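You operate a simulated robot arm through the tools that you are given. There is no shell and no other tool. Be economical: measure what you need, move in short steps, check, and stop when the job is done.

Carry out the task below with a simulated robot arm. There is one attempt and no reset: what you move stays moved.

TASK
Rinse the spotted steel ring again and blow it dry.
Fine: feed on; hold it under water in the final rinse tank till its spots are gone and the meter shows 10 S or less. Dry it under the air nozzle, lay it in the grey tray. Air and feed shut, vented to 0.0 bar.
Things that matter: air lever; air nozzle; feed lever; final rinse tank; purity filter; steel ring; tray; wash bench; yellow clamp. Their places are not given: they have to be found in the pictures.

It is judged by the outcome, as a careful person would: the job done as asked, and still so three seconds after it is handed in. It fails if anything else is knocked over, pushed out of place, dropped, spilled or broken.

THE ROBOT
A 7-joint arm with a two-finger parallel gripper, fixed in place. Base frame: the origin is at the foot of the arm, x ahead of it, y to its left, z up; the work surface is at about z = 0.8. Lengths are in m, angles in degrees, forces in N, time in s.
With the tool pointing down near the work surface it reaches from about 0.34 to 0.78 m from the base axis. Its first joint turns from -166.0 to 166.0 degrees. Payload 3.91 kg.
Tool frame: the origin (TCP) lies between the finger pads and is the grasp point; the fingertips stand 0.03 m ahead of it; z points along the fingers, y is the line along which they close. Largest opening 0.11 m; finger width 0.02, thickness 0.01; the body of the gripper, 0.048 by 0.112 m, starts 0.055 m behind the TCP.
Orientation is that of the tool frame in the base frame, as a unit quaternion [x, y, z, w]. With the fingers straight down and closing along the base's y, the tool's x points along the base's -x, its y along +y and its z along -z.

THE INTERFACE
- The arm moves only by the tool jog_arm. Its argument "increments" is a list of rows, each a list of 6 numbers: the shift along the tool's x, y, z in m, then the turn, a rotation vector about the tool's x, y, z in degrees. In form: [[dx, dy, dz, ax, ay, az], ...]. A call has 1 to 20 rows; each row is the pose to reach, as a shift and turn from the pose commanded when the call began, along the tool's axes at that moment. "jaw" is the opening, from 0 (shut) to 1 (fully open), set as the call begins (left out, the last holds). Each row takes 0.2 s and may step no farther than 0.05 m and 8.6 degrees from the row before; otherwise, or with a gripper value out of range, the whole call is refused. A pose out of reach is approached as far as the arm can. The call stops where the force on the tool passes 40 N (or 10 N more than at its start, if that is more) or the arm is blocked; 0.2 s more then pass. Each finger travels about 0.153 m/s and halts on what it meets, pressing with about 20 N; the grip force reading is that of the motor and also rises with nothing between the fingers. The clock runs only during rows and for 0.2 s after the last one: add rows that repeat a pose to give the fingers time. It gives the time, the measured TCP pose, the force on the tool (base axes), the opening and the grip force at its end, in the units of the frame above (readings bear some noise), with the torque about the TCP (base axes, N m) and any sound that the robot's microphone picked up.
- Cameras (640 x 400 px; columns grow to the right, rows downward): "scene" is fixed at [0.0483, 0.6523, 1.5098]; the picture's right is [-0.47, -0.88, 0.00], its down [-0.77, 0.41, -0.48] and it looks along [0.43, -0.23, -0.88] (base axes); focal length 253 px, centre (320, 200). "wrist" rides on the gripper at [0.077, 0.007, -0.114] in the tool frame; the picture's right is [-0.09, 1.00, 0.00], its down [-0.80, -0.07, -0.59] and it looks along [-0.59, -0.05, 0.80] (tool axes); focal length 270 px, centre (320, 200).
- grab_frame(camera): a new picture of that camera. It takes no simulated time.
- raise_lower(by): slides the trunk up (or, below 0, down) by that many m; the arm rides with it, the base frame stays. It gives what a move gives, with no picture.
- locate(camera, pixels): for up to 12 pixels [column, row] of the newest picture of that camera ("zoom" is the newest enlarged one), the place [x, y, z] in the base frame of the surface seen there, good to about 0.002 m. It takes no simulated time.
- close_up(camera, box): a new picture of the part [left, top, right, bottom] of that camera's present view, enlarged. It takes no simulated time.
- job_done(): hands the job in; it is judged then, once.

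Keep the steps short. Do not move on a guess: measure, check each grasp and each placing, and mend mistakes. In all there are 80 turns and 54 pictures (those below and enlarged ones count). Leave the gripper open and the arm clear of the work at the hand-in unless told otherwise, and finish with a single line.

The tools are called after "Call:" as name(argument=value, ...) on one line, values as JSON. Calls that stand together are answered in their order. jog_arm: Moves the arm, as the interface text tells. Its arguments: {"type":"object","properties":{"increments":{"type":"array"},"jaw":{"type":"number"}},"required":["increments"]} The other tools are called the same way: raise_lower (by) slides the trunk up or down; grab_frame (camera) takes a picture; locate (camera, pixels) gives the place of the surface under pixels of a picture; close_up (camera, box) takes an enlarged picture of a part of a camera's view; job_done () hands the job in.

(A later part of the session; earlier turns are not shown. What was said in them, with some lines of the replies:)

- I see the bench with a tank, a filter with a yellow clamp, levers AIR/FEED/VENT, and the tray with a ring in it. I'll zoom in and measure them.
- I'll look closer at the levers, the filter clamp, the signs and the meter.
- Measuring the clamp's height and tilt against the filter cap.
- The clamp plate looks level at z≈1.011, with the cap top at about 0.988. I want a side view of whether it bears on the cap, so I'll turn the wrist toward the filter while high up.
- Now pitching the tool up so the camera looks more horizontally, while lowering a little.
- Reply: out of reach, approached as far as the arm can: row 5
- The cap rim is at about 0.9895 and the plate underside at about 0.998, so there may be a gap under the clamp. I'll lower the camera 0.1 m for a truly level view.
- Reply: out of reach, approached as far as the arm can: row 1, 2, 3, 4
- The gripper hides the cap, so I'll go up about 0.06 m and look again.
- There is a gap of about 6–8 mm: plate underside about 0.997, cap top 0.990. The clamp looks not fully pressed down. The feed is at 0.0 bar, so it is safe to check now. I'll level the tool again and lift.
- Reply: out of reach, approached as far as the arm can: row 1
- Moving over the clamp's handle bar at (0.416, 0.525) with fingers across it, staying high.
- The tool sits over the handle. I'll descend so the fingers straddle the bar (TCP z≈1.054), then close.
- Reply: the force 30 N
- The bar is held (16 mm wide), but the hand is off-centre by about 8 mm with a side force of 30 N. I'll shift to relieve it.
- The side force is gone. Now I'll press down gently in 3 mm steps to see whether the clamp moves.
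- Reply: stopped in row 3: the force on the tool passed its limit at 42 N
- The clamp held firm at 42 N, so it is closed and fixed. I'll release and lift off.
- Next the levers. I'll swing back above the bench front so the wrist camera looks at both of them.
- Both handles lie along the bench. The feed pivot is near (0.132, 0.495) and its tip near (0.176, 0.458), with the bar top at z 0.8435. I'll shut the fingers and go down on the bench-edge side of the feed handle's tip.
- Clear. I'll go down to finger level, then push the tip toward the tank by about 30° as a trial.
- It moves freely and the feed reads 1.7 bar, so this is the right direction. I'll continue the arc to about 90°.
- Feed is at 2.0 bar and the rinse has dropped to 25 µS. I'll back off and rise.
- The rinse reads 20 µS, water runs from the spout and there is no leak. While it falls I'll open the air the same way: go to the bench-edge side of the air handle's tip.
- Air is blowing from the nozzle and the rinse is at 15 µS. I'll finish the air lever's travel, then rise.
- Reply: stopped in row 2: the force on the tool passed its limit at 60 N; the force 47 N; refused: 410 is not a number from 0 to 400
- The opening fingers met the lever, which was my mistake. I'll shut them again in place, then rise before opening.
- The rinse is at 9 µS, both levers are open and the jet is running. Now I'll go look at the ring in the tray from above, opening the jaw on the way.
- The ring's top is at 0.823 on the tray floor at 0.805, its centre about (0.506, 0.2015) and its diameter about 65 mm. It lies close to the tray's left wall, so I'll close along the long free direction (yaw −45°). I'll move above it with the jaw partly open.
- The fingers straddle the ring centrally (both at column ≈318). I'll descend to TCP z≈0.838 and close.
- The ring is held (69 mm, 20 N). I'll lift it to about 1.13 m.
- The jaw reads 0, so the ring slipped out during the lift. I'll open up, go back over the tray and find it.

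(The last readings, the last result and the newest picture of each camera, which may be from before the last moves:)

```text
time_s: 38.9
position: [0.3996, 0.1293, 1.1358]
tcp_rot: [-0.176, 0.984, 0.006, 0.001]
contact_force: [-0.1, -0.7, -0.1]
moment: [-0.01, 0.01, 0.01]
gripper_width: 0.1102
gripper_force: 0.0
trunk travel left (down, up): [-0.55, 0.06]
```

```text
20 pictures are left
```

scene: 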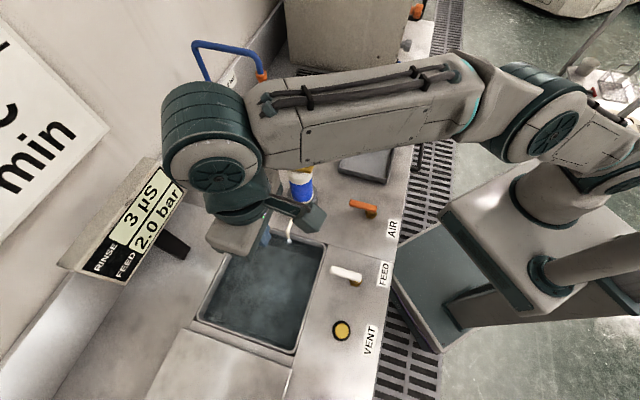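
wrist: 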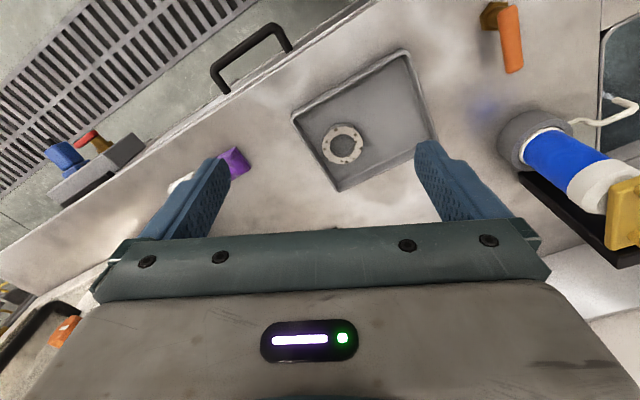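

The ring still lies in the tray. I'll measure it again in an enlarged view.

Call:
close_up(camera="wrist", box=[310, 110, 380, 175])

Call:
locate(camera="wrist", pixels=[[324.5, 147], [362, 143.5], [342, 127], [344, 163], [330, 158], [358, 155], [330, 133], [356, 132], [335, 145], [352, 143], [343, 135], [344, 154]])

```text
6.15 times, centred on (345, 142) of wrist
```

zoom: 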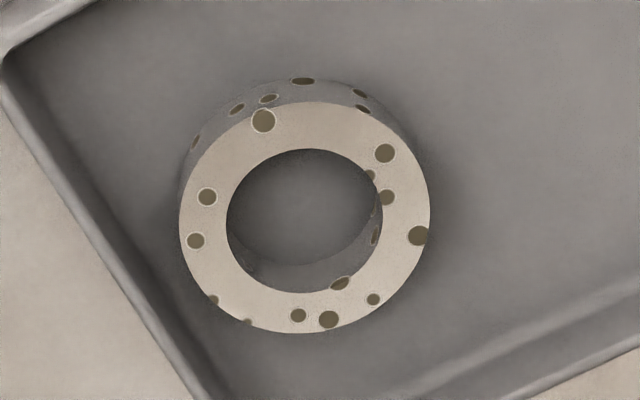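

```text
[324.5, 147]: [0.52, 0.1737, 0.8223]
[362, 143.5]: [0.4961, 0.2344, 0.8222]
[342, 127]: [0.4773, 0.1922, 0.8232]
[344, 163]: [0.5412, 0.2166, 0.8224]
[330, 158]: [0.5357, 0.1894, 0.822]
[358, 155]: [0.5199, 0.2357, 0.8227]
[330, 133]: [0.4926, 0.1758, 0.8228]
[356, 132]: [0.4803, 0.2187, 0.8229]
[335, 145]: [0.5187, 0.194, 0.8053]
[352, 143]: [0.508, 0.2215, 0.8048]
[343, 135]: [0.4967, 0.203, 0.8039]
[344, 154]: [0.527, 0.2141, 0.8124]
```

The ring's centre is (0.508, 0.2045) with a diameter near 70 mm, so the grasp was centred. The fast lift or a slight hand tilt (0.9°) let it slip. I'll go back above it, remove the tilt, and lift slowly with a check.

Call:
jog_arm(increments=[[-0.016, 0.004, 0.02, 0, 0, 8], [-0.032, 0.008, 0.04, 0, 0, 16], [-0.048, 0.012, 0.06, 0, 0, 24], [-0.064, 0.016, 0.09, 0, 0, 32], [-0.08, 0.02, 0.12, 0, 0, 40], [-0.096, 0.025, 0.15, 0, 0, 48], [-0.112, 0.029, 0.18, 0, 0, 56], [-0.1275, 0.0325, 0.205, 0, 0, 64], [-0.1275, 0.0325, 0.205, 0, 0, 65.3], [-0.1275, 0.0325, 0.205, 0, 0, 65.3]], jaw=0.82)

```text
time_s: 41.1
position: [0.5087, 0.2074, 0.9312]
tcp_rot: [0.385, 0.923, 0.005, -0.005]
contact_force: [0.1, 0.1, 0.2]
moment: [0.01, -0.01, 0.03]
gripper_width: 0.0902
gripper_force: 0.1
trunk travel left (down, up): [-0.55, 0.06]
```

Call:
jog_arm(increments=[[-0.0018, -0.0025, 0, 0.4, -0.8, 0], [-0.0018, -0.0025, 0, 0.4, -0.8, 0]])

```text
time_s: 41.7
position: [0.506, 0.2046, 0.9331]
tcp_rot: [0.384, 0.923, -0.001, 0.001]
contact_force: [0.2, 0.3, 0.2]
moment: [0.03, -0.02, 0.01]
gripper_width: 0.0897
gripper_force: 0.1
trunk travel left (down, up): [-0.55, 0.06]
```

The tilt is gone. I'll descend to TCP z≈0.8368, close, and let it settle.

Call:
jog_arm(increments=[[-0.001, 0.001, 0.04, 0, 0, 0], [-0.001, 0.001, 0.075, 0, 0, 0], [-0.001, 0.001, 0.0963, 0, 0, 0], [-0.001, 0.001, 0.0963, 0, 0, 0]])

Call:
jog_arm(increments=[[0, 0, 0, 0, 0, 0], [0, 0, 0, 0, 0, 0], [0, 0, 0, 0, 0, 0], [0, 0, 0, 0, 0, 0]], jaw=0)

Call:
jog_arm(increments=[[0, 0, -0.003, 0, 0, 0], [0, 0, -0.007, 0, 0, 0], [0, 0, -0.012, 0, 0, 0], [0, 0, -0.018, 0, 0, 0]])

```text
time_s: 42.7
position: [0.5096, 0.2056, 0.8355]
tcp_rot: [0.384, 0.923, 0.001, 0.001]
contact_force: [-0.4, 0.7, -0.4]
moment: [0.0, -0.01, 0.01]
gripper_width: 0.0903
gripper_force: 0.0
trunk travel left (down, up): [-0.55, 0.06]
```

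```text
time_s: 43.7
position: [0.5084, 0.2057, 0.8362]
tcp_rot: [0.385, 0.923, -0.001, 0.001]
contact_force: [0.0, 0.8, 1.2]
moment: [-0.01, 0.0, 0.0]
gripper_width: 0.0697
gripper_force: 19.7
trunk travel left (down, up): [-0.55, 0.06]
```

```text
time_s: 44.7
position: [0.5102, 0.2034, 0.854]
tcp_rot: [0.384, 0.923, 0.0, 0.001]
contact_force: [0.1, 0.6, -3.1]
moment: [-0.02, -0.02, 0.04]
gripper_width: 0.0697
gripper_force: 20.1
trunk travel left (down, up): [-0.55, 0.06]
```

Width 69.7 mm and a 3.1 N load: the ring is off the floor. I'll keep lifting slowly.

Call:
jog_arm(increments=[[0, 0, -0.006, 0, 0, 0], [0, 0, -0.014, 0, 0, 0], [0, 0, -0.024, 0, 0, 0], [0, 0, -0.036, 0, 0, 0], [0, 0, -0.048, 0, 0, 0], [0, 0, -0.06, 0, 0, 0], [0, 0, -0.07, 0, 0, 0], [0, 0, -0.076, 0, 0, 0]])

```text
time_s: 46.5
position: [0.5079, 0.2036, 0.9315]
tcp_rot: [0.385, 0.923, 0.0, 0.002]
contact_force: [0.2, 0.2, -3.8]
moment: [-0.01, 0.0, 0.0]
gripper_width: 0.0696
gripper_force: 19.8
trunk travel left (down, up): [-0.55, 0.06]
```

Still held. I'll carry it slowly toward the tank, first to (0.28, 0.42).

Call:
jog_arm(increments=[[0.006, 0, -0.002, 0, 0, -1], [0.016, 0, -0.006, 0, 0, -3], [0.03, 0, -0.01, 0, 0, -6], [0.048, 0, -0.015, 0, 0, -9], [0.068, 0, -0.02, 0, 0, -12], [0.088, 0, -0.025, 0, 0, -15], [0.108, -0.002, -0.03, 0, 0, -19], [0.13, -0.004, -0.035, 0, 0, -23], [0.152, -0.004, -0.04, 0, 0, -27], [0.174, -0.004, -0.045, 0, 0, -31], [0.196, -0.004, -0.05, 0, 0, -35], [0.218, -0.004, -0.055, 0, 0, -39], [0.24, -0.006, -0.06, 0, 0, -43], [0.26, -0.006, -0.06, 0, 0, -46], [0.28, -0.008, -0.06, 0, 0, -49], [0.296, -0.008, -0.06, 0, 0, -52], [0.308, -0.008, -0.06, 0, 0, -54], [0.314, -0.008, -0.06, 0, 0, -55]])

```text
time_s: 50.3
position: [0.2824, 0.4209, 0.9899]
tcp_rot: [-0.086, 0.996, 0.0, -0.001]
contact_force: [-0.1, -0.3, -3.7]
moment: [0.0, 0.01, 0.0]
gripper_width: 0.0696
gripper_force: 19.8
trunk travel left (down, up): [-0.55, 0.06]
```

Held, 3.7 N. Next slowly over the tank at (0.215, 0.67).

Call:
jog_arm(increments=[[0.0005, 0.006, 0, 0, 0, -1], [0.0015, 0.016, 0, 0, 0, -3], [0.003, 0.032, 0, 0, 0, -5], [0.0045, 0.05, 0, 0, 0, -8], [0.006, 0.07, 0, 0, 0, -11], [0.008, 0.09, 0, 0, 0, -14], [0.01, 0.11, 0, 0, 0, -17], [0.012, 0.13, 0, 0, 0, -20], [0.0137, 0.15, 0, 0, 0, -23], [0.0155, 0.17, 0, 0, 0, -26], [0.0173, 0.19, 0, 0, 0, -28], [0.019, 0.21, 0, 0, 0, -30], [0.021, 0.23, 0, 0, 0, -32], [0.0225, 0.246, 0, 0, 0, -34], [0.0234, 0.2568, 0, 0, 0, -35], [0.0234, 0.2568, 0, 0, 0, -35]])

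Call:
grab_frame(camera="wrist")

```text
time_s: 53.7
position: [0.2154, 0.6701, 0.9912]
tcp_rot: [-0.382, 0.924, -0.001, 0.0]
contact_force: [-0.5, 0.5, -3.6]
moment: [-0.01, -0.01, -0.02]
gripper_width: 0.0695
gripper_force: 20.2
trunk travel left (down, up): [-0.55, 0.06]
```

```text
18 pictures are left
```

wrist: 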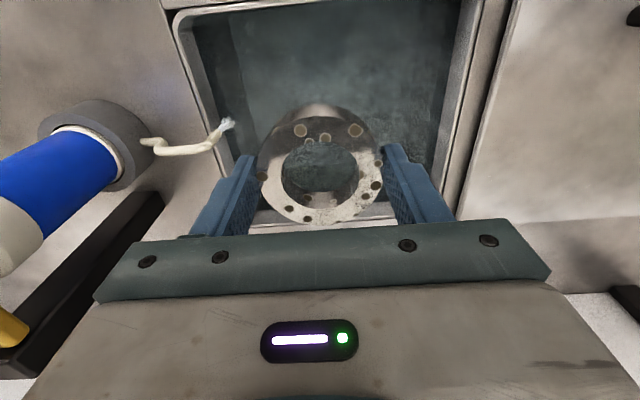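

The ring hangs between the fingers over the tank. Checking the water surface and the tank walls.

Call:
locate(camera="wrist", pixels=[[250, 80], [400, 60], [430, 150], [230, 130], [320, 30], [190, 50], [470, 80], [320, 215], [318, 150], [290, 215]])

```text
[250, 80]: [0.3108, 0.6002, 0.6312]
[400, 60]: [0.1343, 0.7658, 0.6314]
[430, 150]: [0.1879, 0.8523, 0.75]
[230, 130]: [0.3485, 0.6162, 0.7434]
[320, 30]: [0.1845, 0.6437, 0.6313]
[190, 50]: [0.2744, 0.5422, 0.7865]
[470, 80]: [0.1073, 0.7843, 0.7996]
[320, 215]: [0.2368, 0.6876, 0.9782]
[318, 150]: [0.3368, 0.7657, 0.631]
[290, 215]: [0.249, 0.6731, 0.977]
```

The tank bottom is at 0.631 and the water surface about 0.766. I'll shift 3 cm inward for clearance and lower the ring slowly to about z 0.712 (TCP 0.735).

Call:
jog_arm(increments=[[-0.008, 0, 0.006, 0, 0, 0], [-0.018, 0, 0.018, 0, 0, 0], [-0.026, 0, 0.034, 0, 0, 0], [-0.03, 0, 0.052, 0, 0, 0], [-0.03, 0, 0.07, 0, 0, 0], [-0.03, 0, 0.088, 0, 0, 0], [-0.03, 0, 0.106, 0, 0, 0], [-0.03, 0, 0.124, 0, 0, 0], [-0.03, 0, 0.142, 0, 0, 0], [-0.03, 0, 0.16, 0, 0, 0], [-0.03, 0, 0.178, 0, 0, 0], [-0.03, 0, 0.196, 0, 0, 0], [-0.03, 0, 0.214, 0, 0, 0], [-0.03, 0, 0.23, 0, 0, 0], [-0.03, 0, 0.243, 0, 0, 0], [-0.03, 0, 0.252, 0, 0, 0], [-0.03, 0, 0.256, 0, 0, 0], [-0.03, 0, 0.256, 0, 0, 0]])

Call:
grab_frame(camera="wrist")

```text
time_s: 57.5
position: [0.2358, 0.6907, 0.7335]
tcp_rot: [-0.381, 0.925, -0.001, 0.0]
contact_force: [-0.7, 0.0, -3.8]
moment: [-0.03, 0.01, -0.01]
gripper_width: 0.0697
gripper_force: 19.9
trunk travel left (down, up): [-0.55, 0.06]
```

```text
17 pictures are left
```

wrist: 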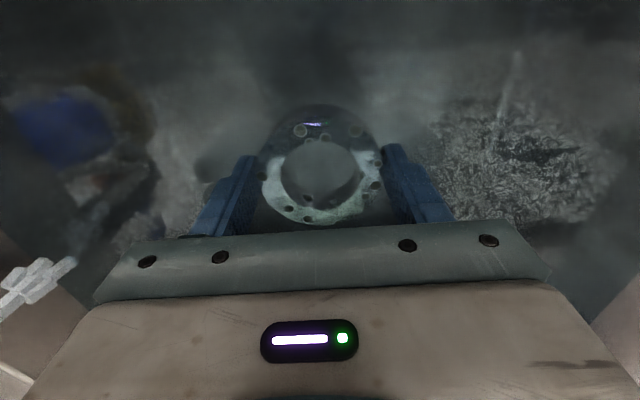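

The ring is submerged. I'll hold it here for 4 s and look at the spots and the meter.

Call:
jog_arm(increments=[[0, 0, 0, 0, 0, 0], [0, 0, 0, 0, 0, 0], [0, 0, 0, 0, 0, 0], [0, 0, 0, 0, 0, 0], [0, 0, 0, 0, 0, 0], [0, 0, 0, 0, 0, 0], [0, 0, 0, 0, 0, 0], [0, 0, 0, 0, 0, 0], [0, 0, 0, 0, 0, 0], [0, 0, 0, 0, 0, 0], [0, 0, 0, 0, 0, 0], [0, 0, 0, 0, 0, 0], [0, 0, 0, 0, 0, 0], [0, 0, 0, 0, 0, 0], [0, 0, 0, 0, 0, 0], [0, 0, 0, 0, 0, 0], [0, 0, 0, 0, 0, 0], [0, 0, 0, 0, 0, 0], [0, 0, 0, 0, 0, 0], [0, 0, 0, 0, 0, 0]])

Call:
close_up(camera="wrist", box=[240, 90, 400, 240])

Call:
grab_frame(camera="scene")

```text
time_s: 61.7
position: [0.2369, 0.6907, 0.7356]
tcp_rot: [-0.382, 0.924, -0.001, 0.0]
contact_force: [0.0, 0.7, -3.8]
moment: [0.0, -0.01, 0.02]
gripper_width: 0.0697
gripper_force: 20.0
trunk travel left (down, up): [-0.55, 0.06]
```

```text
2.67 times, centred on (320, 165) of wrist
```

zoom: 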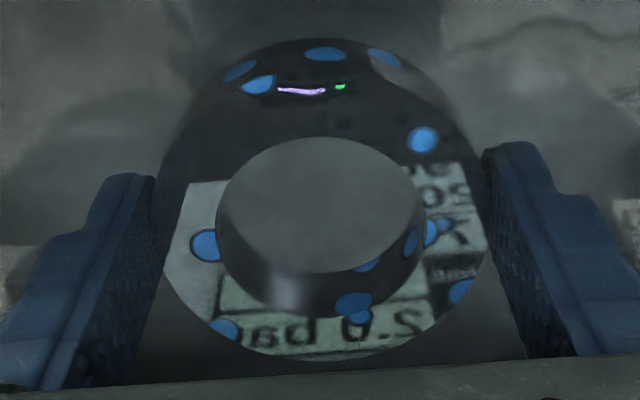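

```text
15 pictures are left
```

scene: 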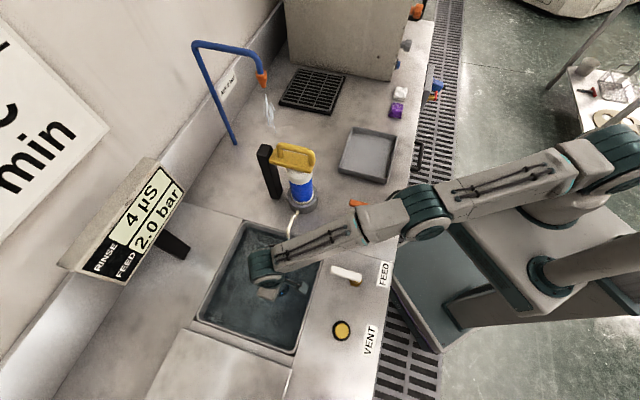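

The brown spots are gone. What shows is a shiny surface with blue wet beads, and the meter reads 4 µS. I'll hold 3 more seconds to be sure.

Call:
jog_arm(increments=[[0, 0, 0, 0, 0, 0], [0, 0, 0, 0, 0, 0], [0, 0, 0, 0, 0, 0], [0, 0, 0, 0, 0, 0], [0, 0, 0, 0, 0, 0], [0, 0, 0, 0, 0, 0], [0, 0, 0, 0, 0, 0], [0, 0, 0, 0, 0, 0], [0, 0, 0, 0, 0, 0], [0, 0, 0, 0, 0, 0], [0, 0, 0, 0, 0, 0], [0, 0, 0, 0, 0, 0], [0, 0, 0, 0, 0, 0], [0, 0, 0, 0, 0, 0], [0, 0, 0, 0, 0, 0]])

Call:
close_up(camera="wrist", box=[240, 90, 400, 240])

```text
time_s: 64.9
position: [0.2372, 0.691, 0.7342]
tcp_rot: [-0.381, 0.925, -0.001, 0.001]
contact_force: [1.0, 0.5, -3.7]
moment: [-0.02, -0.01, 0.0]
gripper_width: 0.0696
gripper_force: 20.1
trunk travel left (down, up): [-0.55, 0.06]
```

```text
2.67 times, centred on (320, 165) of wrist
```

zoom: 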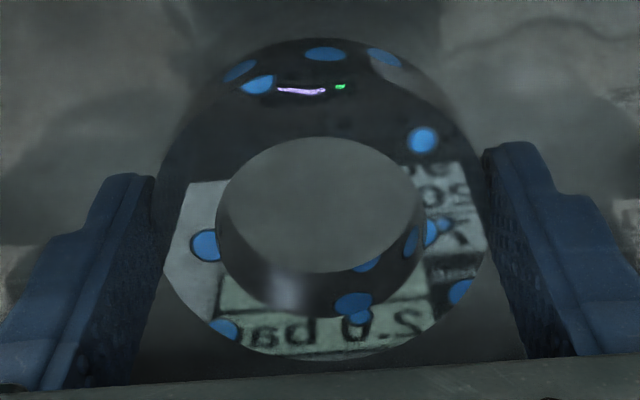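

Unchanged, so the blue beads are just water. I'll lift it out slowly.

Call:
jog_arm(increments=[[0, 0, -0.005, 0, 0, 0], [0, 0, -0.013, 0, 0, 0], [0, 0, -0.025, 0, 0, 0], [0, 0, -0.04, 0, 0, 0], [0, 0, -0.058, 0, 0, 0], [0, 0, -0.077, 0, 0, 0], [0, 0, -0.096, 0, 0, 0], [0, 0, -0.115, 0, 0, 0], [0, 0, -0.134, 0, 0, 0], [0, 0, -0.153, 0, 0, 0], [0, 0, -0.172, 0, 0, 0], [0, 0, -0.191, 0, 0, 0], [0, 0, -0.21, 0, 0, 0], [0, 0, -0.229, 0, 0, 0], [0, 0, -0.246, 0, 0, 0], [0, 0, -0.258, 0, 0, 0], [0, 0, -0.265, 0, 0, 0], [0, 0, -0.265, 0, 0, 0]])

Call:
close_up(camera="wrist", box=[240, 90, 400, 240])

```text
time_s: 68.7
position: [0.2355, 0.6912, 1.0008]
tcp_rot: [-0.381, 0.924, -0.001, 0.001]
contact_force: [1.7, -0.1, -4.0]
moment: [0.0, 0.02, 0.0]
gripper_width: 0.0696
gripper_force: 19.7
trunk travel left (down, up): [-0.55, 0.06]
```

```text
2.67 times, centred on (320, 165) of wrist
```

zoom: 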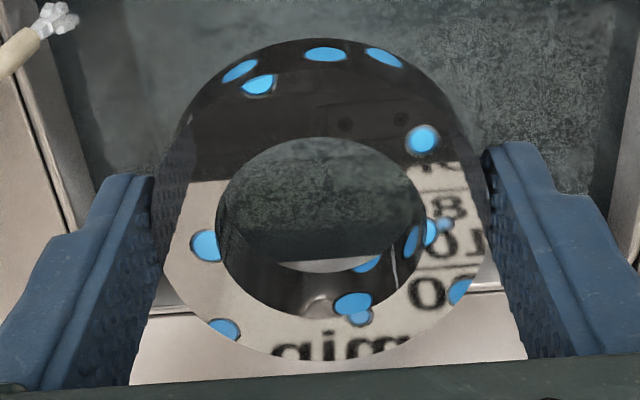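

The ring is clean apart from water beads. I'll carry it slowly back around the clamp to (0.31, 0.37).

Call:
jog_arm(increments=[[0.003, -0.005, 0, 0, 0, 0], [0.008, -0.013, 0, 0, 0, 0], [0.016, -0.025, 0, 0, 0, 0], [0.025, -0.04, 0, 0, 0, 0], [0.0355, -0.057, 0, 0, 0, 0], [0.046, -0.074, 0, 0, 0, 0], [0.0566, -0.091, 0, 0, 0, 0], [0.0672, -0.108, 0, 0, 0, 0], [0.0778, -0.125, 0, 0, 0, 0], [0.0883, -0.142, 0, 0, 0, 0], [0.099, -0.159, 0, 0, 0, 0], [0.1095, -0.176, 0, 0, 0, 0], [0.12, -0.193, 0, 0, 0, 0], [0.1307, -0.21, 0, 0, 0, 0], [0.1413, -0.227, 0, 0, 0, 0], [0.152, -0.244, 0, 0, 0, 0], [0.161, -0.259, 0, 0, 0, 0], [0.168, -0.27, 0, 0, 0, 0], [0.1725, -0.277, 0, 0, 0, 0], [0.174, -0.2797, 0, 0, 0, 0]])

```text
time_s: 72.9
position: [0.3106, 0.3698, 0.9998]
tcp_rot: [-0.381, 0.924, -0.001, 0.0]
contact_force: [-0.4, -0.2, -3.6]
moment: [-0.02, 0.02, 0.01]
gripper_width: 0.0694
gripper_force: 20.2
trunk travel left (down, up): [-0.55, 0.06]
```

Call:
jog_arm(increments=[[-0.004, -0.005, -0.002, 0, 0, 1], [-0.011, -0.013, -0.004, 0, 0, 2], [-0.02, -0.025, -0.008, 0, 0, 3], [-0.032, -0.04, -0.012, 0, 0, 4], [-0.044, -0.055, -0.016, 0, 0, 5], [-0.056, -0.07, -0.02, 0, 0, 6], [-0.068, -0.085, -0.024, 0, 0, 7], [-0.08, -0.1, -0.028, 0, 0, 8], [-0.091, -0.114, -0.03, 0, 0, 9], [-0.101, -0.127, -0.03, 0, 0, 10], [-0.109, -0.136, -0.03, 0, 0, 10], [-0.113, -0.1414, -0.03, 0, 0, 10]])

```text
time_s: 75.5
position: [0.4911, 0.3498, 1.0291]
tcp_rot: [-0.299, 0.954, -0.001, 0.0]
contact_force: [-0.3, -0.5, -2.6]
moment: [-0.01, -0.02, 0.02]
gripper_width: 0.0696
gripper_force: 19.8
trunk travel left (down, up): [-0.55, 0.06]
```

Now I'll pitch the tool forward to about 65° slowly, while approaching to within about 7 cm of the nozzle axis.

Call:
jog_arm(increments=[[-0.004, 0.002, 0, 0, -2, 0], [-0.01, 0.004, 0, 0, -6, 0], [-0.018, 0.007, 0, 0, -10, 0], [-0.026, 0.011, 0, 0, -14, 0], [-0.034, 0.014, 0, 0, -18, 0], [-0.042, 0.017, 0, 0, -22, 0], [-0.05, 0.021, 0, 0, -26, 0], [-0.058, 0.024, 0, 0, -30, 0], [-0.066, 0.027, 0, 0, -34, 0], [-0.074, 0.03, 0, 0, -38, 0], [-0.082, 0.034, 0, 0, -42, 0], [-0.09, 0.037, 0, 0, -46, 0], [-0.098, 0.04, 0, 0, -50, 0], [-0.106, 0.044, 0, 0, -54, 0], [-0.113, 0.047, 0, 0, -58, 0], [-0.119, 0.049, 0, 0, -61, 0], [-0.124, 0.051, 0, 0, -64, 0], [-0.1265, 0.052, 0, 0, -65, 0], [-0.1265, 0.052, 0, 0, -65, 0]])

Call:
grab_frame(camera="scene")

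```text
time_s: 79.5
position: [0.5631, 0.465, 1.0317]
tcp_rot: [-0.253, 0.805, 0.16, 0.513]
contact_force: [-0.4, -0.1, -4.1]
moment: [-0.04, 0.06, 0.01]
gripper_width: 0.0693
gripper_force: 19.7
trunk travel left (down, up): [-0.55, 0.06]
```

```text
12 pictures are left
```

scene: 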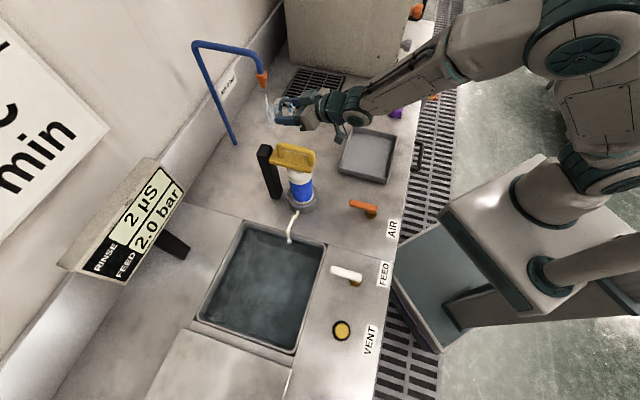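

Held and clear. I'll move the ring into the jet under the nozzle.

Call:
jog_arm(increments=[[-0.003, 0, 0.006, 0, 0, 0], [-0.008, 0, 0.016, 0, 0, 0], [-0.014, 0, 0.027, 0, 0, 0], [-0.02, 0, 0.038, 0, 0, 0], [-0.025, 0, 0.047, 0, 0, 0], [-0.0268, 0, 0.0505, 0, 0, 0], [-0.0268, 0, 0.0505, 0, 0, 0], [-0.0268, 0, 0.0505, 0, 0, 0], [-0.0268, 0, 0.0505, 0, 0, 0], [-0.0268, 0, 0.0505, 0, 0, 0]])

Call:
close_up(camera="scene", box=[220, 50, 360, 140])

Call:
close_up(camera="wrist", box=[220, 80, 420, 240])

```text
time_s: 81.7
position: [0.6114, 0.4981, 1.0327]
tcp_rot: [-0.252, 0.805, 0.16, 0.513]
contact_force: [0.3, 0.4, -3.2]
moment: [-0.07, 0.08, 0.02]
gripper_width: 0.0697
gripper_force: 19.8
trunk travel left (down, up): [-0.55, 0.06]
```

```text
4.44 times, centred on (290, 95) of scene
```

zoom: 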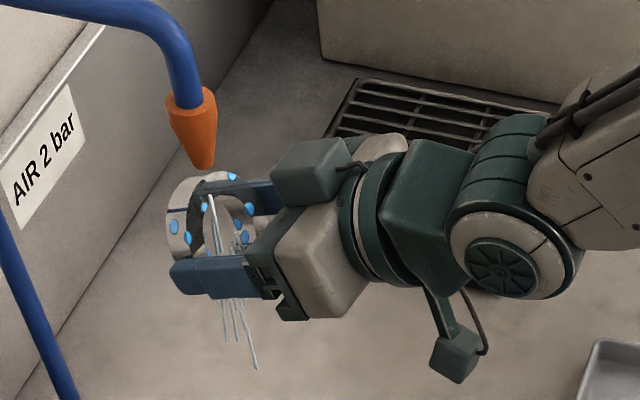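

```text
2.50 times, centred on (320, 160) of wrist
```

zoom: 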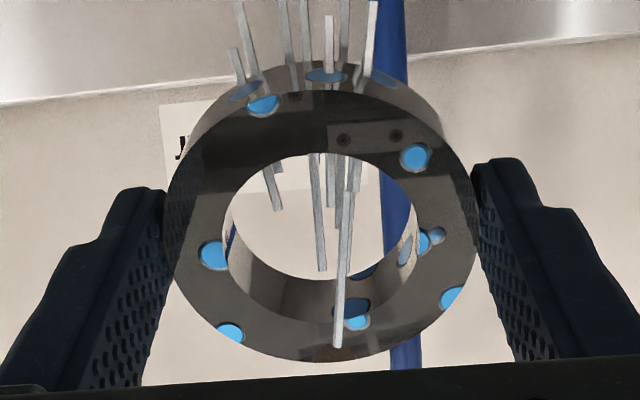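

The jet passes through the ring. I'll hold it here for 4 s, then check the beads.

Call:
jog_arm(increments=[[0, 0, 0, 0, 0, 0], [0, 0, 0, 0, 0, 0], [0, 0, 0, 0, 0, 0], [0, 0, 0, 0, 0, 0], [0, 0, 0, 0, 0, 0], [0, 0, 0, 0, 0, 0], [0, 0, 0, 0, 0, 0], [0, 0, 0, 0, 0, 0], [0, 0, 0, 0, 0, 0], [0, 0, 0, 0, 0, 0], [0, 0, 0, 0, 0, 0], [0, 0, 0, 0, 0, 0], [0, 0, 0, 0, 0, 0], [0, 0, 0, 0, 0, 0], [0, 0, 0, 0, 0, 0], [0, 0, 0, 0, 0, 0], [0, 0, 0, 0, 0, 0], [0, 0, 0, 0, 0, 0], [0, 0, 0, 0, 0, 0], [0, 0, 0, 0, 0, 0]])

Call:
close_up(camera="wrist", box=[220, 80, 420, 240])

```text
time_s: 85.9
position: [0.6115, 0.4966, 1.0318]
tcp_rot: [-0.252, 0.805, 0.159, 0.513]
contact_force: [-0.2, 0.1, -3.3]
moment: [-0.05, 0.06, 0.03]
gripper_width: 0.0696
gripper_force: 19.9
trunk travel left (down, up): [-0.55, 0.06]
```

```text
2.50 times, centred on (320, 160) of wrist
```

zoom: 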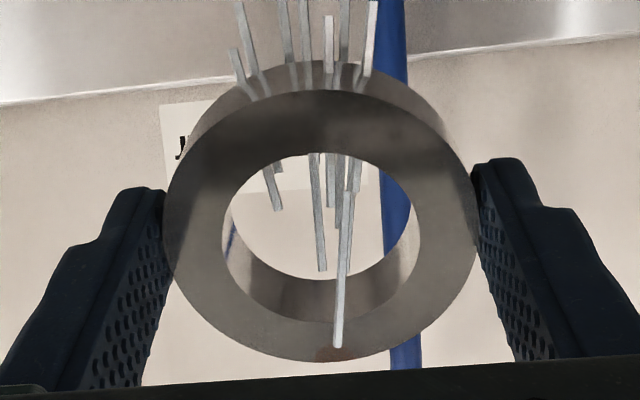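

All beads are gone; the ring is clean and dry. I'll hold it one more second, then back out slowly.

Call:
jog_arm(increments=[[0, 0, 0, 0, 0, 0], [0, 0, 0, 0, 0, 0], [0, 0, 0, 0, 0, 0], [0, 0, 0, 0, 0, 0], [0, 0, 0, 0, 0, 0], [0.003, 0, -0.006, 0, 0, 0], [0.008, 0, -0.016, 0, 0, 0], [0.014, 0, -0.027, 0, 0, 0], [0.02, 0, -0.038, 0, 0, 0], [0.025, 0, -0.047, 0, 0, 0], [0.0268, 0, -0.0505, 0, 0, 0]])

```text
time_s: 88.3
position: [0.5624, 0.4653, 1.0294]
tcp_rot: [-0.253, 0.805, 0.16, 0.513]
contact_force: [-0.1, -1.0, -3.2]
moment: [-0.06, 0.05, -0.02]
gripper_width: 0.0698
gripper_force: 20.6
trunk travel left (down, up): [-0.55, 0.06]
```

Call:
jog_arm(increments=[[0.001, -0.001, -0.003, 0, 2, 0], [0.004, -0.004, -0.009, 0, 6, 0], [0.0075, -0.0075, -0.016, 0, 10, 0], [0.011, -0.011, -0.023, 0, 14, 0], [0.014, -0.014, -0.03, 0, 18, 0], [0.0175, -0.018, -0.0375, 0, 22, 0], [0.021, -0.021, -0.045, 0, 26, 0], [0.024, -0.0245, -0.052, 0, 30, 0], [0.0275, -0.028, -0.059, 0, 34, 0], [0.031, -0.031, -0.066, 0, 38, 0], [0.034, -0.0345, -0.073, 0, 42, 0], [0.0375, -0.038, -0.08, 0, 46, 0], [0.041, -0.041, -0.0875, 0, 50, 0], [0.044, -0.0445, -0.095, 0, 54, 0], [0.0475, -0.048, -0.102, 0, 58, 0], [0.05, -0.0505, -0.107, 0, 61, 0], [0.052, -0.0525, -0.111, 0, 64, 0], [0.0527, -0.0533, -0.113, 0, 65, 0], [0.0527, -0.0533, -0.113, 0, 65, 0]])

```text
time_s: 92.3
position: [0.4907, 0.3491, 1.0303]
tcp_rot: [-0.299, 0.954, -0.001, 0.001]
contact_force: [0.5, 0.8, -3.1]
moment: [0.0, 0.01, -0.01]
gripper_width: 0.0694
gripper_force: 20.2
trunk travel left (down, up): [-0.55, 0.06]
```

Still held. I'll go over the middle of the tray (0.468, 0.238) and down to 1 cm above its floor.

Call:
jog_arm(increments=[[0.004, -0.004, 0, 0, 0, 0], [0.012, -0.011, 0, 0, 0, 0], [0.024, -0.023, 0.004, 0, 0, 0], [0.037, -0.035, 0.01, 0, 0, 0], [0.05, -0.048, 0.02, 0, 0, 0], [0.063, -0.06, 0.034, 0, 0, 0], [0.074, -0.07, 0.05, 0, 0, 0], [0.08, -0.076, 0.068, 0, 0, 0], [0.082, -0.0782, 0.086, 0, 0, 0], [0.082, -0.0782, 0.104, 0, 0, 0], [0.082, -0.0782, 0.122, 0, 0, 0], [0.082, -0.0782, 0.14, 0, 0, 0], [0.082, -0.0782, 0.156, 0, 0, 0], [0.082, -0.0782, 0.169, 0, 0, 0], [0.082, -0.0782, 0.179, 0, 0, 0], [0.082, -0.0782, 0.183, 0, 0, 0], [0.082, -0.0782, 0.183, 0, 0, 0]])

Call:
grab_frame(camera="scene")

```text
time_s: 95.9
position: [0.4693, 0.2382, 0.8484]
tcp_rot: [-0.299, 0.954, 0.0, 0.0]
contact_force: [0.4, 0.1, -2.7]
moment: [0.01, -0.03, -0.04]
gripper_width: 0.0695
gripper_force: 19.6
trunk travel left (down, up): [-0.55, 0.06]
```

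```text
8 pictures are left
```

scene: 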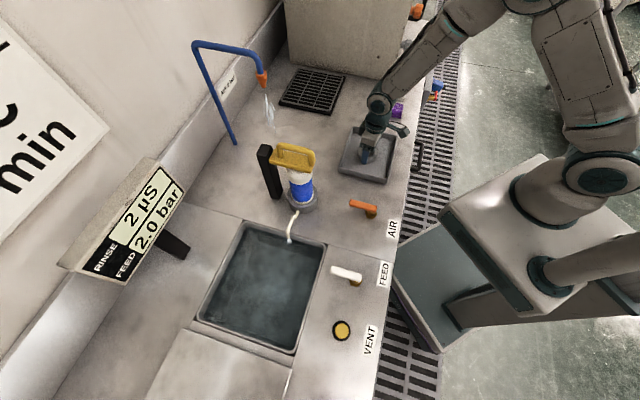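

It is inside the tray. I'll lower in small steps to contact.

Call:
jog_arm(increments=[[0, 0, 0.003, 0, 0, 0], [0, 0, 0.006, 0, 0, 0], [0, 0, 0.009, 0, 0, 0], [0, 0, 0.011, 0, 0, 0], [0, 0, 0.0118, 0, 0, 0], [0, 0, 0.0118, 0, 0, 0]])

```text
time_s: 97.3
position: [0.4692, 0.2385, 0.8353]
tcp_rot: [-0.299, 0.954, 0.0, 0.002]
contact_force: [-2.6, -0.3, 8.6]
moment: [0.31, 0.2, 0.09]
gripper_width: 0.0696
gripper_force: 19.9
trunk travel left (down, up): [-0.55, 0.06]
```

The upward force changed sign (+8.6 N), so it has touched down. I'll open gently and rise straight up.

Call:
jog_arm(increments=[[0, 0, -0.001, 0, 0, 0], [0, 0, -0.001, 0, 0, 0], [0, 0, -0.001, 0, 0, 0], [0, 0, -0.03, 0, 0, 0], [0, 0, -0.07, 0, 0, 0], [0, 0, -0.11, 0, 0, 0], [0, 0, -0.15, 0, 0, 0]], jaw=0.82)

Call:
close_up(camera="wrist", box=[200, 0, 440, 150])

```text
time_s: 98.9
position: [0.4683, 0.2396, 0.9858]
tcp_rot: [-0.299, 0.954, -0.001, 0.0]
contact_force: [-0.5, 0.6, 0.0]
moment: [0.0, 0.0, -0.03]
gripper_width: 0.0903
gripper_force: 0.0
trunk travel left (down, up): [-0.55, 0.06]
```

```text
2.67 times, centred on (320, 75) of wrist
```

zoom: 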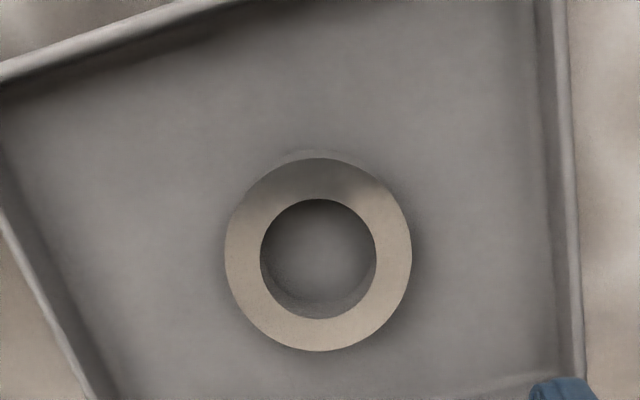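

The ring lies flat in the tray, spotless and dry. Now I'll shut the air: fingers shut, going to the far side of the air handle's tip (about (0.339, 0.355)), then down.

Call:
jog_arm(increments=[[0.01, 0.042, 0, 0, 0, 0], [0.02, 0.084, 0, 0, 0, 0], [0.03, 0.126, 0, 0, 0, 0], [0.0404, 0.1689, 0, 0, 0, 0], [0.0404, 0.1689, 0.03, 0, 0, 0], [0.0404, 0.1689, 0.07, 0, 0, 0], [0.0404, 0.1689, 0.11, 0, 0, 0], [0.0404, 0.1689, 0.134, 0, 0, 0], [0.0404, 0.1689, 0.134, 0, 0, 0]], jaw=0)

```text
time_s: 100.9
position: [0.3399, 0.3558, 0.8506]
tcp_rot: [-0.299, 0.954, 0.0, 0.0]
contact_force: [0.8, 0.0, -0.8]
moment: [-0.01, -0.02, -0.02]
gripper_width: 0.0001
gripper_force: 20.0
trunk travel left (down, up): [-0.55, 0.06]
```

Call:
jog_arm(increments=[[0.0045, 0.0229, 0, 0, 0, 0], [0.0034, 0.0362, 0, 0, 0, 0], [0.0057, 0.0495, 0, 0, 0, 0], [0.0115, 0.0618, 0, 0, 0, 0], [0.0202, 0.0721, 0, 0, 0, 0], [0.0313, 0.0799, 0, 0, 0, 0], [0.0438, 0.0843, 0, 0, 0, 0], [0.0474, 0.0851, 0, 0, 0, 0], [0.0474, 0.0851, 0, 0, 0, 0]])

Call:
jog_arm(increments=[[-0.01, 0.002, 0, 0, 0, 0], [-0.01, 0.002, -0.05, 0, 0, 0], [-0.01, 0.002, -0.1, 0, 0, 0]])

Call:
grab_frame(camera="scene")

Call:
locate(camera="scene", pixels=[[335, 270], [345, 273], [355, 277], [354, 283], [341, 330], [341, 323], [341, 337], [333, 330], [349, 330]])

```text
time_s: 103.1
position: [0.257, 0.4021, 0.8517]
tcp_rot: [-0.299, 0.954, 0.002, 0.006]
contact_force: [20.3, 3.0, -2.9]
moment: [0.02, -0.23, 0.19]
gripper_width: 0.0
gripper_force: 19.6
trunk travel left (down, up): [-0.55, 0.06]
stopped in row 9: the force on the tool passed its limit at 41 N (the readings are from after the stop); the commanded pose is now the measured one
```

```text
time_s: 103.9
position: [0.2611, 0.4064, 0.9544]
tcp_rot: [-0.299, 0.954, 0.002, 0.005]
contact_force: [0.6, -0.4, -0.9]
moment: [0.02, -0.04, 0.02]
gripper_width: 0.0001
gripper_force: 20.0
trunk travel left (down, up): [-0.55, 0.06]
```

```text
6 pictures are left
```

scene: 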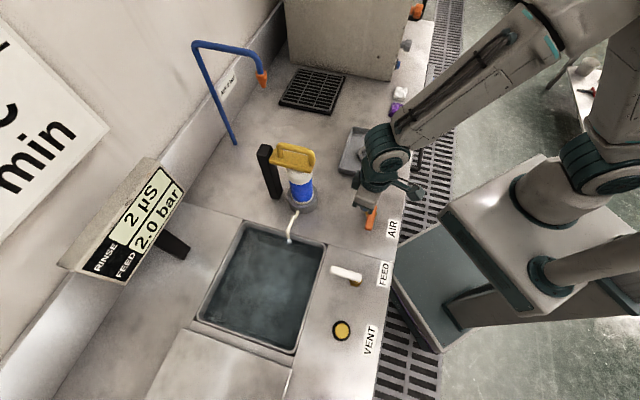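

```text
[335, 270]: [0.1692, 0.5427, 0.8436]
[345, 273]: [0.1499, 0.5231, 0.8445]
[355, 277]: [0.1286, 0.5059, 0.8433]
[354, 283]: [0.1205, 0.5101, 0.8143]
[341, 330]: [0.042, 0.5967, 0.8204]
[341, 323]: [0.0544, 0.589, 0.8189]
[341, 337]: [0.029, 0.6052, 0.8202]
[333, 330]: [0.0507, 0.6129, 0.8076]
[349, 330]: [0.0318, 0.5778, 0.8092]
```

The jet is off and the air lever is back at its stop. Next the feed: I'll go to the tank side of its handle at (0.134, 0.564) and down.

Call:
jog_arm(increments=[[0.003, 0.041, 0, 0, 0, 0], [0.006, 0.082, 0, 0, 0, 0], [0.009, 0.123, 0, 0, 0, 0], [0.012, 0.164, 0, 0, 0, 0], [0.0143, 0.2019, 0, 0, 0, 0], [0.0143, 0.2019, 0.03, 0, 0, 0], [0.0143, 0.2019, 0.07, 0, 0, 0], [0.0143, 0.2019, 0.1024, 0, 0, 0], [0.0143, 0.2019, 0.1024, 0, 0, 0]])

```text
time_s: 105.9
position: [0.1346, 0.5648, 0.8484]
tcp_rot: [-0.299, 0.954, 0.001, 0.003]
contact_force: [0.2, 0.3, 0.4]
moment: [-0.02, 0.01, 0.06]
gripper_width: 0.0
gripper_force: 20.0
trunk travel left (down, up): [-0.55, 0.06]
```

Call:
jog_arm(increments=[[-0.0025, -0.0231, 0, 0, 0, 0], [-0.0074, -0.0351, 0, 0, 0, 0], [-0.009, -0.0479, 0, 0, 0, 0], [-0.0071, -0.0608, 0, 0, 0, 0], [-0.0021, -0.0727, 0, 0, 0, 0], [0.0059, -0.0831, 0, 0, 0, 0], [0.0105, -0.087, 0, 0, 0, 0], [0.0125, -0.0886, 0, 0, 0, 0]])

Call:
jog_arm(increments=[[-0.01, 0.002, 0, 0, 0, 0], [-0.01, 0.002, -0.05, 0, 0, 0], [-0.01, 0.002, -0.1, 0, 0, 0]])

Call:
grab_frame(camera="scene")

```text
time_s: 107.7
position: [0.1755, 0.4859, 0.8503]
tcp_rot: [-0.3, 0.954, 0.001, 0.006]
contact_force: [0.3, 3.1, 1.2]
moment: [0.0, 0.02, 0.01]
gripper_width: 0.0
gripper_force: 19.7
trunk travel left (down, up): [-0.55, 0.06]
```

```text
time_s: 108.5
position: [0.1804, 0.4901, 0.9491]
tcp_rot: [-0.299, 0.954, 0.001, 0.004]
contact_force: [0.4, 0.0, -0.6]
moment: [0.04, -0.02, 0.0]
gripper_width: 0.0
gripper_force: 19.5
trunk travel left (down, up): [-0.55, 0.06]
```

```text
5 pictures are left
```

scene: 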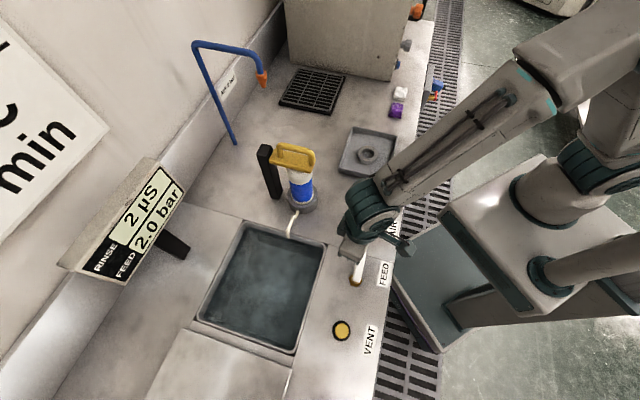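

The feed is shut with 2.0 bar still trapped. Now the VENT button, centre (0.041, 0.597), top at 0.820: I'll go above it.

Call:
jog_arm(increments=[[0.0134, 0.042, 0, 0, 0, 0], [0.0267, 0.084, 0, 0, 0, 0], [0.04, 0.126, 0, 0, 0, 0], [0.0534, 0.1674, 0, 0, 0, 0], [0.0534, 0.1674, 0.04, 0, 0, 0], [0.0534, 0.1674, 0.085, 0, 0, 0], [0.0534, 0.1674, 0.085, 0, 0, 0]])

```text
time_s: 110.1
position: [0.0418, 0.6002, 0.8648]
tcp_rot: [-0.299, 0.954, 0.002, 0.004]
contact_force: [-0.4, -0.3, -0.3]
moment: [-0.02, -0.01, -0.01]
gripper_width: 0.0
gripper_force: 19.3
trunk travel left (down, up): [-0.55, 0.06]
```

Over the button. I'll shift 3 mm and press down gently, holding for about 2 s.

Call:
jog_arm(increments=[[0.0017, -0.0025, 0.008, 0, 0, 0], [0.0017, -0.0025, 0.014, 0, 0, 0], [0.0017, -0.0025, 0.018, 0, 0, 0], [0.0017, -0.0025, 0.021, 0, 0, 0], [0.0017, -0.0025, 0.021, 0, 0, 0], [0.0017, -0.0025, 0.021, 0, 0, 0], [0.0017, -0.0025, 0.021, 0, 0, 0], [0.0017, -0.0025, 0.021, 0, 0, 0], [0.0017, -0.0025, 0.021, 0, 0, 0], [0.0017, -0.0025, 0.021, 0, 0, 0], [0.0017, -0.0025, 0.021, 0, 0, 0], [0.0017, -0.0025, 0.021, 0, 0, 0]])

Call:
grab_frame(camera="scene")

```text
time_s: 112.7
position: [0.0424, 0.5977, 0.8443]
tcp_rot: [-0.299, 0.954, 0.002, 0.005]
contact_force: [0.0, -0.2, 4.3]
moment: [-0.01, 0.01, 0.01]
gripper_width: 0.0
gripper_force: 20.0
trunk travel left (down, up): [-0.55, 0.06]
heard: click
```

```text
4 pictures are left
```

scene: 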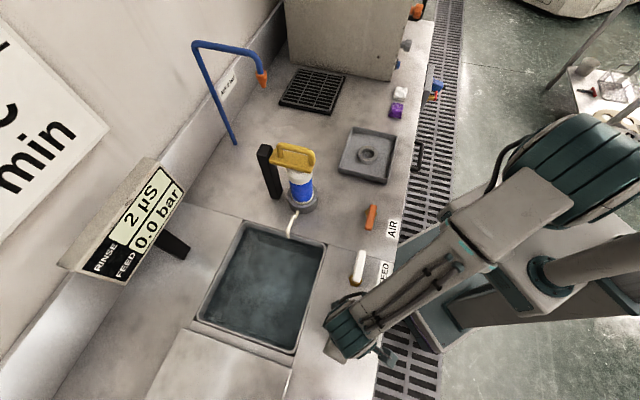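

Feed now reads 0.0 bar after a click. I'll rise straight up, clear of the work, then open the gripper.

Call:
jog_arm(increments=[[0, 0, -0.02, 0, 0, 0], [0, 0, -0.06, 0, 0, 0], [0, 0, -0.11, 0, 0, 0], [0, 0, -0.16, 0, 0, 0], [0, 0, -0.21, 0, 0, 0], [0, 0, -0.25, 0, 0, 0]])

Call:
jog_arm(increments=[[0.02, -0.035, 0, 0, 0, 0], [0.04, -0.07, 0, 0, 0, 0], [0.06, -0.105, 0, 0, 0, 0], [0.08, -0.14, 0, 0, 0, 0], [0.08, -0.14, 0, 0, 0, 0], [0.08, -0.14, 0, 0, 0, 0], [0.08, -0.14, 0, 0, 0, 0], [0.08, -0.14, 0, 0, 0, 0]], jaw=1)

Call:
grab_frame(camera="scene")

Call:
close_up(camera="scene", box=[320, 120, 420, 300])

```text
time_s: 114.1
position: [0.0389, 0.5957, 1.0948]
tcp_rot: [-0.299, 0.954, 0.002, 0.004]
contact_force: [0.0, -0.1, -0.1]
moment: [0.0, 0.01, -0.03]
gripper_width: 0.0
gripper_force: 20.2
trunk travel left (down, up): [-0.55, 0.06]
```

```text
time_s: 115.9
position: [0.0549, 0.4343, 1.0931]
tcp_rot: [-0.299, 0.954, 0.001, 0.004]
contact_force: [0.0, 0.7, 0.3]
moment: [0.02, 0.0, 0.01]
gripper_width: 0.1101
gripper_force: 0.1
trunk travel left (down, up): [-0.55, 0.06]
```

```text
3 pictures are left
```

scene: 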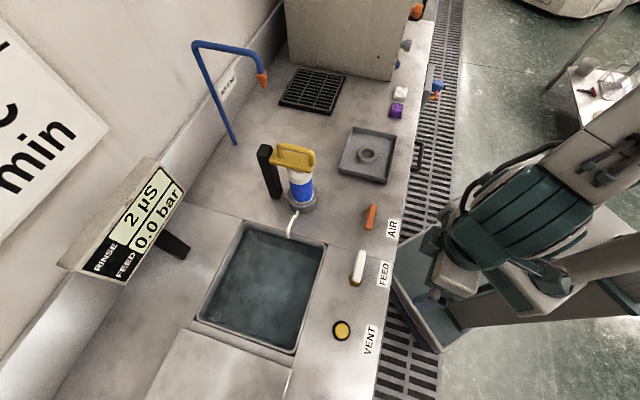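

```text
2.22 times, centred on (370, 210) of scene
```

zoom: 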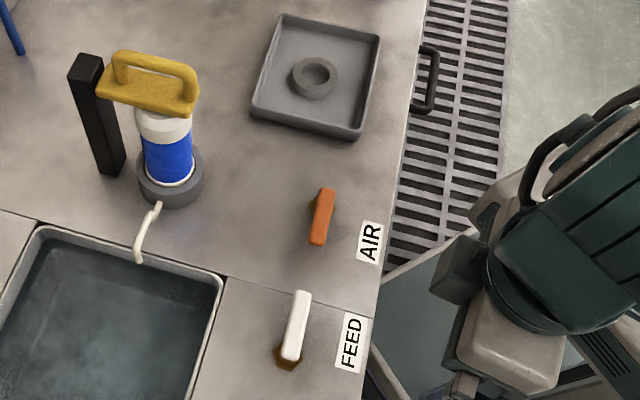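

The ring is in the tray, both levers are shut, the meter reads 2 µS and 0.0 bar, and the gripper is open and clear. Handing in.

Call:
job_done()

```text
The job is handed in.
```

The spotted ring is rinsed (meter at 2 µS), blown dry and lying in the grey tray, with air and feed shut and the feed vented to 0.0 bar; it slipped from the gripper once on the first lift but stayed in the tray.
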